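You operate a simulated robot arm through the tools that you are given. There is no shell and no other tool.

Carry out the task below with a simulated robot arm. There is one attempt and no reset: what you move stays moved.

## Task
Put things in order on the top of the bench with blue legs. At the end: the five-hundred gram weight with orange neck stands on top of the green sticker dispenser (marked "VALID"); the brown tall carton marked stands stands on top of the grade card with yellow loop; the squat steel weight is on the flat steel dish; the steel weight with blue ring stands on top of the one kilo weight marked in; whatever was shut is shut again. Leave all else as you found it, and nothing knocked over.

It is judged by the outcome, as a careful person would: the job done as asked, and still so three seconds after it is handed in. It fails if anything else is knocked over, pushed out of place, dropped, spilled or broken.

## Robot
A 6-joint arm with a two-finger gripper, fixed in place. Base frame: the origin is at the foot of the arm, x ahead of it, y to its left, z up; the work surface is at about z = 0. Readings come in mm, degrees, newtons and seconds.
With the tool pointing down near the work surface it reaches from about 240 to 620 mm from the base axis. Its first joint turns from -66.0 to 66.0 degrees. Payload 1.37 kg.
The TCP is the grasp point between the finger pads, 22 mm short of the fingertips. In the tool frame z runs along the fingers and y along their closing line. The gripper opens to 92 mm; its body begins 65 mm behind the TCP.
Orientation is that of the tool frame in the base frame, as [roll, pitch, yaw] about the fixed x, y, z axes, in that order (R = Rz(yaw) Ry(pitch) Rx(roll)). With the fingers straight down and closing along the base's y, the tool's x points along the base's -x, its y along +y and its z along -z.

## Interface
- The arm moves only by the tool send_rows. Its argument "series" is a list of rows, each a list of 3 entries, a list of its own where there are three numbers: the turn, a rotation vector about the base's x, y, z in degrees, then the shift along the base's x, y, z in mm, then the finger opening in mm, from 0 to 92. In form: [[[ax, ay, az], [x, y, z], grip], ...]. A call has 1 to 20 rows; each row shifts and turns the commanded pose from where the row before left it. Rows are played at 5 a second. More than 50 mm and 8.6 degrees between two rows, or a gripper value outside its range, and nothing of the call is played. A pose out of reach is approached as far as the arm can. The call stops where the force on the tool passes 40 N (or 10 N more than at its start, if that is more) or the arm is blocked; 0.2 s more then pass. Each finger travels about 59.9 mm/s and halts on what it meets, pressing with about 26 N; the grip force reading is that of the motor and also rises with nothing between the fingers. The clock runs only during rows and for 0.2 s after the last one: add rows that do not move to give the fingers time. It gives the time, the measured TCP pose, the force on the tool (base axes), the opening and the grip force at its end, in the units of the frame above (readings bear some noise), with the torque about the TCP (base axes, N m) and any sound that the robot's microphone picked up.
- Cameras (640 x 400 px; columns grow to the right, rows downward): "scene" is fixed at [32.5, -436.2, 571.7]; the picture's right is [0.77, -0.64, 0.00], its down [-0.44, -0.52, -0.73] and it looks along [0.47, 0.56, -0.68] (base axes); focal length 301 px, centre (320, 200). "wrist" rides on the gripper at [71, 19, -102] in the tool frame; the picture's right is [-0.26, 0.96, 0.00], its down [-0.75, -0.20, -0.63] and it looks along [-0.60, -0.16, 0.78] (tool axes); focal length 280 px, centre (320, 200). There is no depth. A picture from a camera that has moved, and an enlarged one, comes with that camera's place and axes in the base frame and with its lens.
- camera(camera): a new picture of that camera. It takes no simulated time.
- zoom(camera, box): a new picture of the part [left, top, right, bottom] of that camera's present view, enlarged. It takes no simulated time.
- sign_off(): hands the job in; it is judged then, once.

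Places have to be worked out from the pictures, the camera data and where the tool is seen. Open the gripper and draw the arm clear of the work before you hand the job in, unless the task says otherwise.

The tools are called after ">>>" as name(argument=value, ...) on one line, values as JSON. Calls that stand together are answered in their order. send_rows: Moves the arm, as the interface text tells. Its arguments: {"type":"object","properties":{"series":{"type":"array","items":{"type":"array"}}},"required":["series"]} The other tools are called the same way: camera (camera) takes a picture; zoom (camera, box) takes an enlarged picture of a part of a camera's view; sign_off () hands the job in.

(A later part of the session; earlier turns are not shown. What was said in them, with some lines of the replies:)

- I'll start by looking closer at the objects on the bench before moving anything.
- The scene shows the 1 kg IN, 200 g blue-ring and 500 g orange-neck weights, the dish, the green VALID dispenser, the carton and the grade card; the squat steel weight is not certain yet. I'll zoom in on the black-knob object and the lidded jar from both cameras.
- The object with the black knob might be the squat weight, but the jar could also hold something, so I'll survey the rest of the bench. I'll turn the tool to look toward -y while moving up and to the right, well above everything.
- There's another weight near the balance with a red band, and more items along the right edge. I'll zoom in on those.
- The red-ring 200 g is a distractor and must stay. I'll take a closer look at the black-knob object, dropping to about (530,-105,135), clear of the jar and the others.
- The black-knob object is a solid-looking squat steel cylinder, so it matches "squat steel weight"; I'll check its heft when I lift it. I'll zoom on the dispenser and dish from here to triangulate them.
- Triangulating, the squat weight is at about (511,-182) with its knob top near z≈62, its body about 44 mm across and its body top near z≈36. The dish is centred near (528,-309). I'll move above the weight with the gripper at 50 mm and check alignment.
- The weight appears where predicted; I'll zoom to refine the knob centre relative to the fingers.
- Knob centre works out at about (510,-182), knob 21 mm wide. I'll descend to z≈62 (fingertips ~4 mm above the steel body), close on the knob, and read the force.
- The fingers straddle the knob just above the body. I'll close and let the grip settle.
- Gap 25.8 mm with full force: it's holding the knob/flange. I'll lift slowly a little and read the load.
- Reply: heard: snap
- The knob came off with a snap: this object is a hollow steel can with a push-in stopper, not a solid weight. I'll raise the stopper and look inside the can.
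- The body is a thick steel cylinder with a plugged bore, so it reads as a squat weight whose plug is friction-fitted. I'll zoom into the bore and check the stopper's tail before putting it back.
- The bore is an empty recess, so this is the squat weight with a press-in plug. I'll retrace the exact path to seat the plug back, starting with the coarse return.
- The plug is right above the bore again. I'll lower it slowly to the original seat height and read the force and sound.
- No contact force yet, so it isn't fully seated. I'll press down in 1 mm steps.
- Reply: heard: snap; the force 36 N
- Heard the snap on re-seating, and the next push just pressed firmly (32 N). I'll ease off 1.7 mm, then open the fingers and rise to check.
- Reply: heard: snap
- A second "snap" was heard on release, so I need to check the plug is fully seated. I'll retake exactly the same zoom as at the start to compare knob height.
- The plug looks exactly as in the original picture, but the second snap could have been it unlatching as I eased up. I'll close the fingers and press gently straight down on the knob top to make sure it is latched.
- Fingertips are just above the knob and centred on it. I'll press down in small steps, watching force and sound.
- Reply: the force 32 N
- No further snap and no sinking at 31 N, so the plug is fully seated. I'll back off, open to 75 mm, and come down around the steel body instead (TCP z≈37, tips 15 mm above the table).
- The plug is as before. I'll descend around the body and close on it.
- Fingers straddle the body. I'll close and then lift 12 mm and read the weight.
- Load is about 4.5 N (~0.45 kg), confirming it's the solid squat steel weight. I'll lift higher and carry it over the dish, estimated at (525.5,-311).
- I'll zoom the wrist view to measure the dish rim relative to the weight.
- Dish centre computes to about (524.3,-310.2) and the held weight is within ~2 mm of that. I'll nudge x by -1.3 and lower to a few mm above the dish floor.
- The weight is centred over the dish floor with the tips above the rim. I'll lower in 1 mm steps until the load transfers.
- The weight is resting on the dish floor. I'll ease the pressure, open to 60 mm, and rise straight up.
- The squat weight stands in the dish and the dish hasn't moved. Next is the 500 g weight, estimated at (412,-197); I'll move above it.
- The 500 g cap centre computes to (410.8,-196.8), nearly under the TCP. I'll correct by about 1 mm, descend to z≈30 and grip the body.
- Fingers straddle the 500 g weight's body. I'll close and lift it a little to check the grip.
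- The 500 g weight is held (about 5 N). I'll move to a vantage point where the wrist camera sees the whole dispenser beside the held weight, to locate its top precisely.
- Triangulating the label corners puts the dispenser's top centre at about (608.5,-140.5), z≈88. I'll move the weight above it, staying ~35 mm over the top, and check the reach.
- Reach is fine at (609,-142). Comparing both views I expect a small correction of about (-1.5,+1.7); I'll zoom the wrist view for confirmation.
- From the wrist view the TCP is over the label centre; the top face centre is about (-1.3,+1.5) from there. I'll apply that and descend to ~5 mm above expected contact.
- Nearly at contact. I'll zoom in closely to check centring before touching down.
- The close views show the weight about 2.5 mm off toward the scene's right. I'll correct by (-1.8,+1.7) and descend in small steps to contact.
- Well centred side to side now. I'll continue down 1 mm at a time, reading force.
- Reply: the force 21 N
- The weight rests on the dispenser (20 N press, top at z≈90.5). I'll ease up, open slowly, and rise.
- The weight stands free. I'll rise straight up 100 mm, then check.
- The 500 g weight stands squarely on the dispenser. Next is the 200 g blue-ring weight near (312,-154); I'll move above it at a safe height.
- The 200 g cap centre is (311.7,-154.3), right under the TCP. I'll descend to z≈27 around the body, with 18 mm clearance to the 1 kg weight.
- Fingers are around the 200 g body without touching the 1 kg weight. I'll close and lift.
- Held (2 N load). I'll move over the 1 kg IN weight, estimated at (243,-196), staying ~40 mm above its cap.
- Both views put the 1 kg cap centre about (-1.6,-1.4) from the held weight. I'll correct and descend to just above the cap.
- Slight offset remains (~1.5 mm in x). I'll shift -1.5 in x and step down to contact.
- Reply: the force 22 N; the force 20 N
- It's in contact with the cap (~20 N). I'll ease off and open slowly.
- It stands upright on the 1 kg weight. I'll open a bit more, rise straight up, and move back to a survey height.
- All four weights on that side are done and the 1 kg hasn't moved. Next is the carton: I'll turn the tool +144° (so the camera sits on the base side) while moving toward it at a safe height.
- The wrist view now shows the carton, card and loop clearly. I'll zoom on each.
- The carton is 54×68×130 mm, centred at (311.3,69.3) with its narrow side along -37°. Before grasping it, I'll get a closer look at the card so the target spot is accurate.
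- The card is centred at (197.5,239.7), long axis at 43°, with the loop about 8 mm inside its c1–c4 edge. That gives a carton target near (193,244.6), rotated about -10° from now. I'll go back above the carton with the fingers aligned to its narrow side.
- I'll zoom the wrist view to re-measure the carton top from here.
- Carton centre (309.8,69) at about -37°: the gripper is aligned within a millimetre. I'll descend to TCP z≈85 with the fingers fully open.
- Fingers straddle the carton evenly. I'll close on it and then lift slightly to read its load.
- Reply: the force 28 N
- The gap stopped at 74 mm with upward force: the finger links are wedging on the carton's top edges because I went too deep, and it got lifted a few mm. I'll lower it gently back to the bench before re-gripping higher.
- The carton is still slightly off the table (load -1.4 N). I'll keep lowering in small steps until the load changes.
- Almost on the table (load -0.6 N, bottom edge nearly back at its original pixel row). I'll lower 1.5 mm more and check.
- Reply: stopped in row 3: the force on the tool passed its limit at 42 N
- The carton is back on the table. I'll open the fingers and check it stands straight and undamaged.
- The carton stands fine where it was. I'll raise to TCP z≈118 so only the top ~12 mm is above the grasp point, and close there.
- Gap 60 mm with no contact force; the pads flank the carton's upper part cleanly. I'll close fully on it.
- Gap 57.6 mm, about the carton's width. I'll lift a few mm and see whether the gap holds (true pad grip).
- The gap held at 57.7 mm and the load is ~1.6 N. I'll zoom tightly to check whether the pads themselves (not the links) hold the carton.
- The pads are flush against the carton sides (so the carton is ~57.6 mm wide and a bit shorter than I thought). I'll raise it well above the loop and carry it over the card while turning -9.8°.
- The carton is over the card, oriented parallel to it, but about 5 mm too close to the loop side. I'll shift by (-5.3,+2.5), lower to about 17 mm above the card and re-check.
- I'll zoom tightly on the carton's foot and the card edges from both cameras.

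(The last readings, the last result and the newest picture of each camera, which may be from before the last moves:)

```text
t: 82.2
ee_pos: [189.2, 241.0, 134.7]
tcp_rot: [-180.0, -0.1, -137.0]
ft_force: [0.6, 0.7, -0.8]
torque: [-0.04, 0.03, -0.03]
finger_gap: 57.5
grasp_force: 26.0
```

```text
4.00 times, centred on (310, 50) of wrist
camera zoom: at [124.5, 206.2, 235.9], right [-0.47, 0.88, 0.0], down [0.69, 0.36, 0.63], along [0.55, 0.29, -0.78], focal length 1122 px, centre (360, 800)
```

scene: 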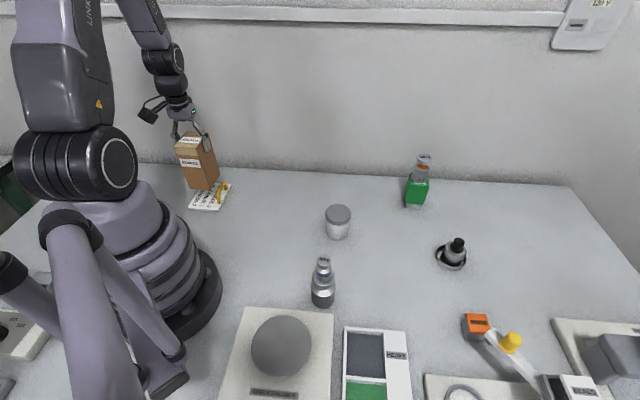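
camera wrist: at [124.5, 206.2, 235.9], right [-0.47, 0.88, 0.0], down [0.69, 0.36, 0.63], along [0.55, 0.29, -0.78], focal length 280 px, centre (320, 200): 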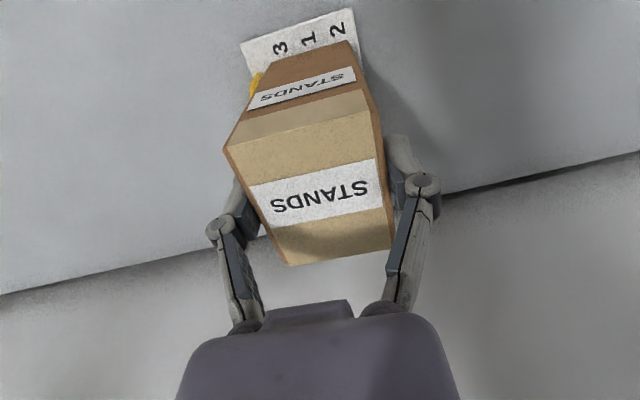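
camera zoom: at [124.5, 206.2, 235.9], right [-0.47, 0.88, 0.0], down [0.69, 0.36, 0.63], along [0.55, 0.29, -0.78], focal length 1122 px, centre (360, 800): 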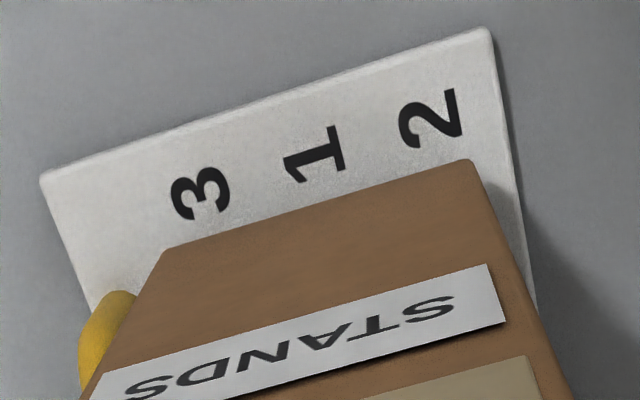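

Both views agree: the carton foot sits 7–8 mm inside the card's outer edge and ~9 mm clear of the loop. I'll lower it onto the card in small steps.

>>> send_rows(series=[[[0, 0, 0], [0, 0, -4], 42], [[0, 0, 0], [0, 0, -3], 42], [[0, 0, 0], [0, 0, -1], 42], [[0, 0, 0], [0, 0, 0], 42]])

>>> send_rows(series=[[[0, 0, 0], [0, 0, -1], 42], [[0, 0, 0], [0, 0, 0], 42]])

>>> send_rows(series=[[[0, 0, 0], [0, 0, -1], 42], [[0, 0, 0], [0, 0, 0], 42]])

>>> zoom(camera="scene", box=[185, 175, 249, 215])

```text
t: 83.2
ee_pos: [189.6, 241.7, 128.4]
tcp_rot: [179.9, 0.0, -137.0]
ft_force: [-0.1, 0.6, -1.0]
torque: [-0.02, -0.01, 0.03]
finger_gap: 57.5
grasp_force: 25.8
```

```text
t: 83.8
ee_pos: [189.0, 240.3, 128.3]
tcp_rot: [180.0, 0.0, -137.0]
ft_force: [0.1, 0.2, -1.1]
torque: [-0.01, -0.02, 0.0]
finger_gap: 57.7
grasp_force: 26.0
```

```text
t: 84.4
ee_pos: [189.1, 241.2, 126.2]
tcp_rot: [-180.0, 0.0, -137.0]
ft_force: [0.7, 0.8, -1.3]
torque: [0.04, -0.01, 0.01]
finger_gap: 57.3
grasp_force: 25.5
```

```text
10.00 times, centred on (217, 195) of scene
camera zoom: at [32.6, -436.2, 571.7], right [0.77, -0.64, 0.0], down [-0.44, -0.52, -0.73], along [0.47, 0.56, -0.68], focal length 3009 px, centre (1350, 250)
```

zoom: 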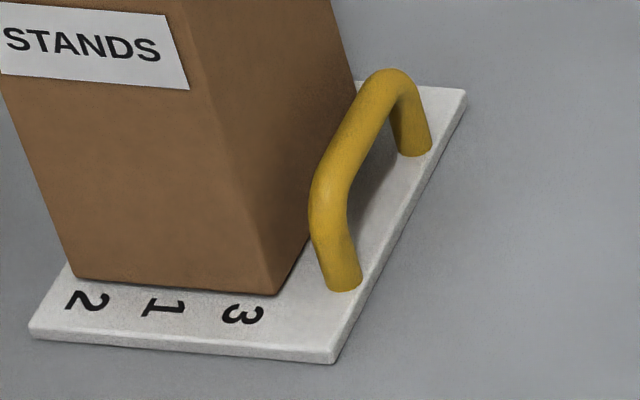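

It's nearly touching. I'll continue in 0.7 mm steps.

>>> send_rows(series=[[[0, 0, 0], [0, 0, -0.7], 42], [[0, 0, 0], [0, 0, 0], 42]])

>>> send_rows(series=[[[0, 0, 0], [0, 0, -0.7], 42], [[0, 0, 0], [0, 0, 0], 42]])

>>> zoom(camera="scene", box=[185, 175, 249, 215])

```text
t: 85.0
ee_pos: [190.2, 241.5, 125.6]
tcp_rot: [-179.9, 0.1, -137.0]
ft_force: [0.3, -0.1, -1.9]
torque: [-0.02, -0.03, 0.01]
finger_gap: 57.6
grasp_force: 26.5
```

```text
t: 85.6
ee_pos: [188.7, 241.2, 125.0]
tcp_rot: [-180.0, 0.0, -136.9]
ft_force: [-0.6, -1.5, -1.9]
torque: [0.01, 0.01, 0.02]
finger_gap: 57.4
grasp_force: 26.4
```

```text
10.00 times, centred on (217, 195) of scene
camera zoom: at [32.6, -436.2, 571.7], right [0.77, -0.64, 0.0], down [-0.44, -0.52, -0.73], along [0.47, 0.56, -0.68], focal length 3009 px, centre (1350, 250)
```

zoom: 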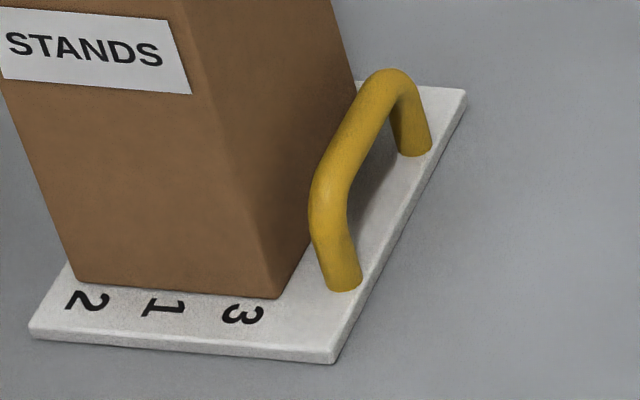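

Still no load transfer (−1.9 N). I'll keep stepping down.

>>> send_rows(series=[[[0, 0, 0], [0, 0, -0.7], 42], [[0, 0, 0], [0, 0, 0], 42]])

>>> send_rows(series=[[[0, 0, 0], [0, 0, -0.7], 42], [[0, 0, 0], [0, 0, 0], 42]])

>>> zoom(camera="scene", box=[185, 175, 249, 215])

```text
t: 86.2
ee_pos: [189.2, 241.2, 125.0]
tcp_rot: [-180.0, 0.0, -137.0]
ft_force: [-0.2, -1.5, 11.8]
torque: [-0.18, 0.01, 0.0]
finger_gap: 57.6
grasp_force: 26.0
```

```text
t: 86.8
ee_pos: [190.2, 241.1, 125.1]
tcp_rot: [179.9, 0.1, -137.0]
ft_force: [-1.6, -1.2, 23.6]
torque: [-0.01, 0.03, 0.01]
finger_gap: 57.7
grasp_force: 25.9
```

```text
10.00 times, centred on (217, 195) of scene
camera zoom: at [32.5, -436.3, 571.7], right [0.77, -0.64, 0.0], down [-0.44, -0.52, -0.73], along [0.47, 0.56, -0.68], focal length 3009 px, centre (1350, 250)
```

zoom: 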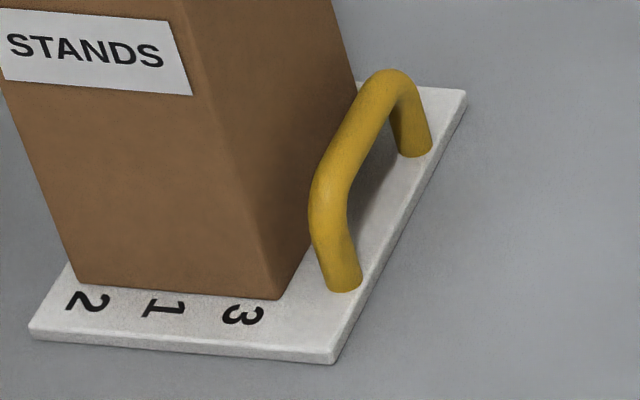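

The carton is resting firmly on the card. I'll ease off the pressure and open slowly.

>>> send_rows(series=[[[0, 0, 0], [0, 0, 1.3], 42], [[0, 0, 0], [0, 0, 0], 52], [[0, 0, 0], [0, 0, 0], 60], [[0, 0, 0], [0, 0, 0], 68], [[0, 0, 0], [0, 0, 0], 78], [[0, 0, 0], [0, 0, 0], 88], [[0, 0, 0], [0, 0, 0], 88]])

>>> zoom(camera="scene", box=[165, 130, 255, 220])

>>> camera(camera="wrist")

```text
t: 88.4
ee_pos: [189.6, 241.2, 124.0]
tcp_rot: [180.0, 0.0, -137.1]
ft_force: [0.2, -0.6, -0.1]
torque: [0.03, 0.01, 0.0]
finger_gap: 88.2
grasp_force: 0.1
```

```text
4.44 times, centred on (210, 175) of scene
camera zoom: at [32.5, -436.2, 571.7], right [0.77, -0.64, 0.0], down [-0.44, -0.52, -0.73], along [0.47, 0.56, -0.68], focal length 1337 px, centre (809, 311)
```

zoom: 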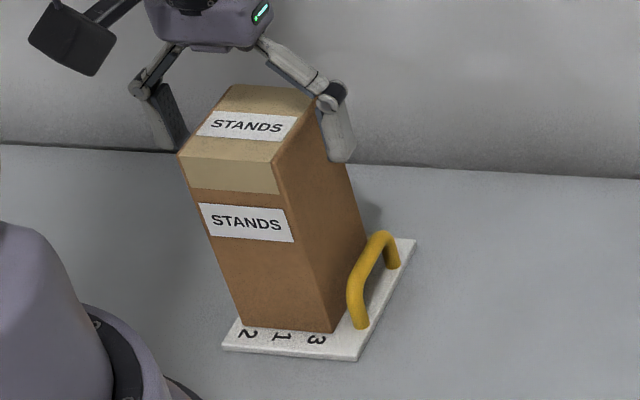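

```text
taken
camera wrist: at [124.4, 206.8, 225.1], right [-0.47, 0.88, 0.0], down [0.69, 0.36, 0.63], along [0.55, 0.29, -0.78], focal length 280 px, centre (320, 200)
```

wrist: 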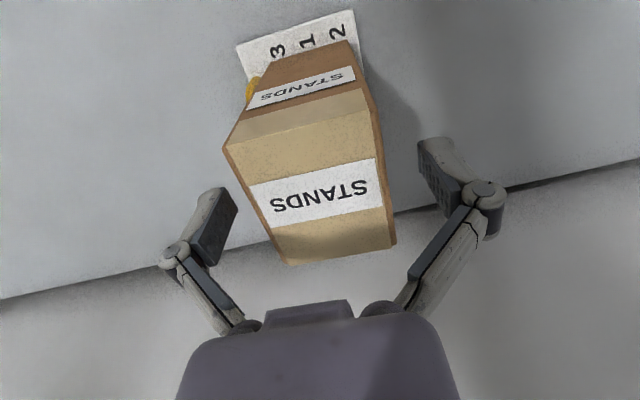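

The carton stands upright on the card beside the loop. I'll rise straight up, then move back over the middle of the bench at height for a final check.

>>> send_rows(series=[[[0, 0, 0], [0, 0, 15], 90], [[0, 0, 0], [0, 0, 25], 90], [[0, 0, 0], [0, 0, 35], 90], [[0, 0, 0], [0, 0, 40], 90], [[0, 0, 0], [0, 0, 40], 90], [[0, 0, 0], [15, -30, 20], 90], [[0, 0, 0], [20, -35, 0], 90], [[0, 0, 0], [20, -35, 0], 90], [[0, 0, 0], [20, -35, 0], 90], [[0, 0, 0], [0, 0, 0], 90]])

>>> camera(camera="scene")

>>> camera(camera="wrist")

>>> zoom(camera="scene", box=[165, 130, 255, 220])

>>> zoom(camera="scene", box=[300, 140, 480, 310])

```text
t: 90.6
ee_pos: [264.9, 105.9, 300.5]
tcp_rot: [179.9, 0.0, -136.9]
ft_force: [1.1, -0.8, 0.8]
torque: [-0.02, 0.0, 0.02]
finger_gap: 90.0
grasp_force: 0.0
```

```text
taken
```

scene: 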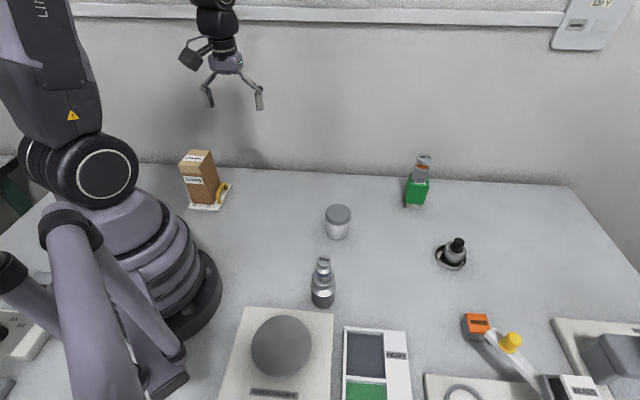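

```text
taken
camera wrist: at [200.1, 71.8, 400.5], right [-0.47, 0.88, 0.0], down [0.69, 0.36, 0.63], along [0.55, 0.29, -0.78], focal length 280 px, centre (320, 200)
```

wrist: 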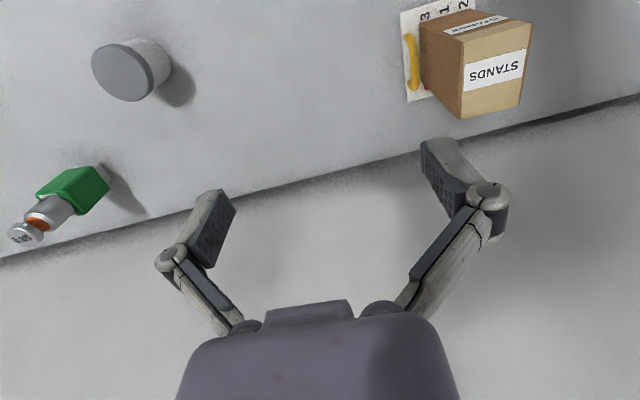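

```text
4.44 times, centred on (210, 175) of scene
camera zoom: at [32.5, -436.2, 571.7], right [0.77, -0.64, 0.0], down [-0.44, -0.52, -0.73], along [0.47, 0.56, -0.68], focal length 1337 px, centre (809, 311)
```

zoom: 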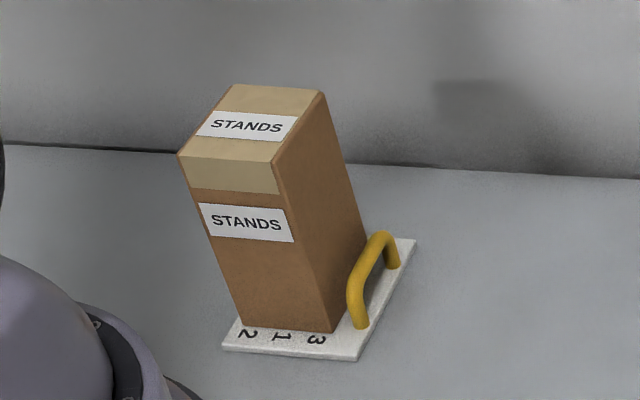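

```text
2.35 times, centred on (390, 225) of scene
camera zoom: at [32.5, -436.2, 571.7], right [0.77, -0.64, 0.0], down [-0.44, -0.52, -0.73], along [0.47, 0.56, -0.68], focal length 708 px, centre (155, 141)
```

zoom: 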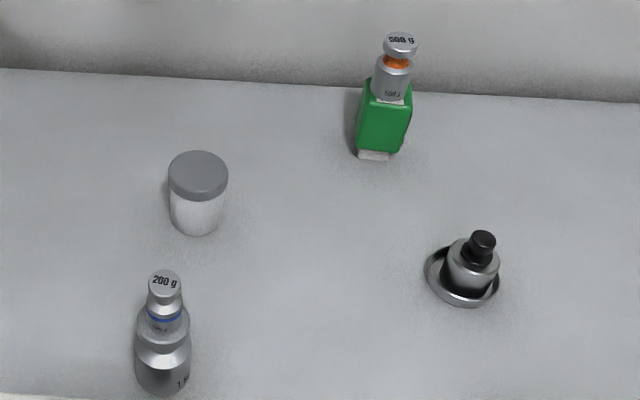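

Everything looks in place. I'll take one last close look at the plug on the squat weight and the stacked weights before handing in.

>>> zoom(camera="scene", box=[430, 230, 478, 275])

>>> zoom(camera="scene", box=[400, 150, 440, 212])

>>> zoom(camera="scene", box=[295, 250, 350, 312])

```text
8.89 times, centred on (454, 252) of scene
camera zoom: at [32.5, -436.2, 571.7], right [0.77, -0.64, 0.0], down [-0.44, -0.52, -0.73], along [0.47, 0.56, -0.68], focal length 2675 px, centre (-871, -267)
```

zoom: 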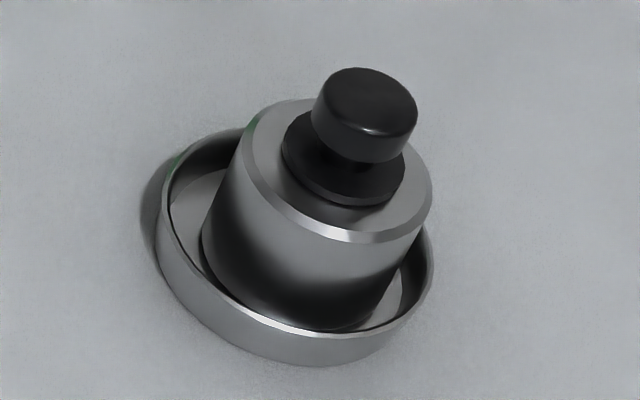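

```text
6.45 times, centred on (420, 181) of scene
camera zoom: at [32.5, -436.2, 571.7], right [0.77, -0.64, 0.0], down [-0.44, -0.52, -0.73], along [0.47, 0.56, -0.68], focal length 1941 px, centre (-325, 323)
```

zoom: 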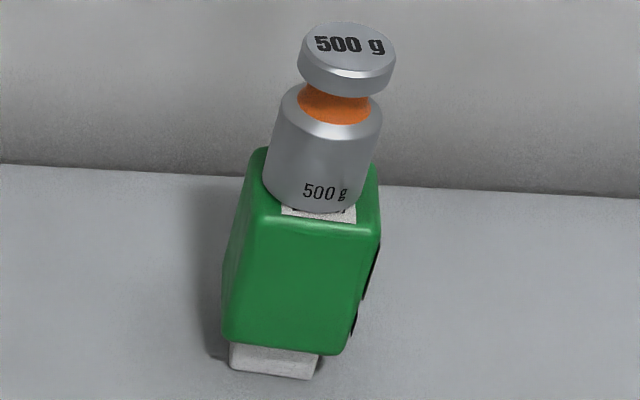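

```text
6.45 times, centred on (322, 281) of scene
camera zoom: at [32.5, -436.2, 571.7], right [0.77, -0.64, 0.0], down [-0.44, -0.52, -0.73], along [0.47, 0.56, -0.68], focal length 1941 px, centre (304, -323)
```

zoom: 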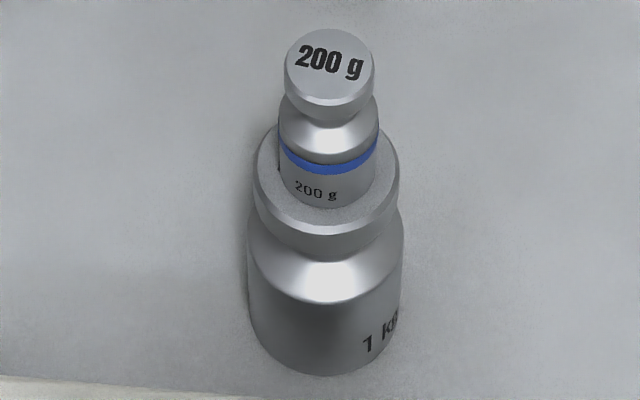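

All placements are confirmed: 500 g on the VALID dispenser, carton on the grade card beside the loop, plugged squat weight in the dish, and blue-ring 200 g on the 1 kg IN. The gripper is open and clear at 300 mm height, so I'm handing in.

>>> sign_off()

```text
The job is handed in.
```

I put all four items where you asked and handed the job in. The last pictures showed everything standing upright.

- **500 g weight, orange neck:** it stands centred on top of the green "VALID" dispenser.
- **Stands carton:** it stands on the grade card beside the yellow loop, not touching it.
- **Squat steel weight:** it stands in the flat steel dish. I took this to be the steel cylinder with the black knob, because no other object fitted and it weighed about 0.45 kg.
- **Steel weight, blue ring:** the 200 g weight stands on the 1 kg weight marked IN, which did not move.

Two things did not go cleanly along the way:

- **Knob came out:** my first lift pulled the black knob out of the squat weight; it turned out to be a push-in plug. I pushed it back until it snapped. A second snap sounded when I let go, so I pressed it again at about 31 N; it did not move or snap. It looks the same as at the start, but I did not test it by pulling.
- **Carton gripped too low:** my first grip wedged the gripper on its top edges and lifted it a few millimetres. I set it back down (briefly pressing at about 42 N), gripped higher and carried on. I saw no damage.

I did not open the lidded jar. I also left the red-ring 200 g weight and the rest of the bench alone.
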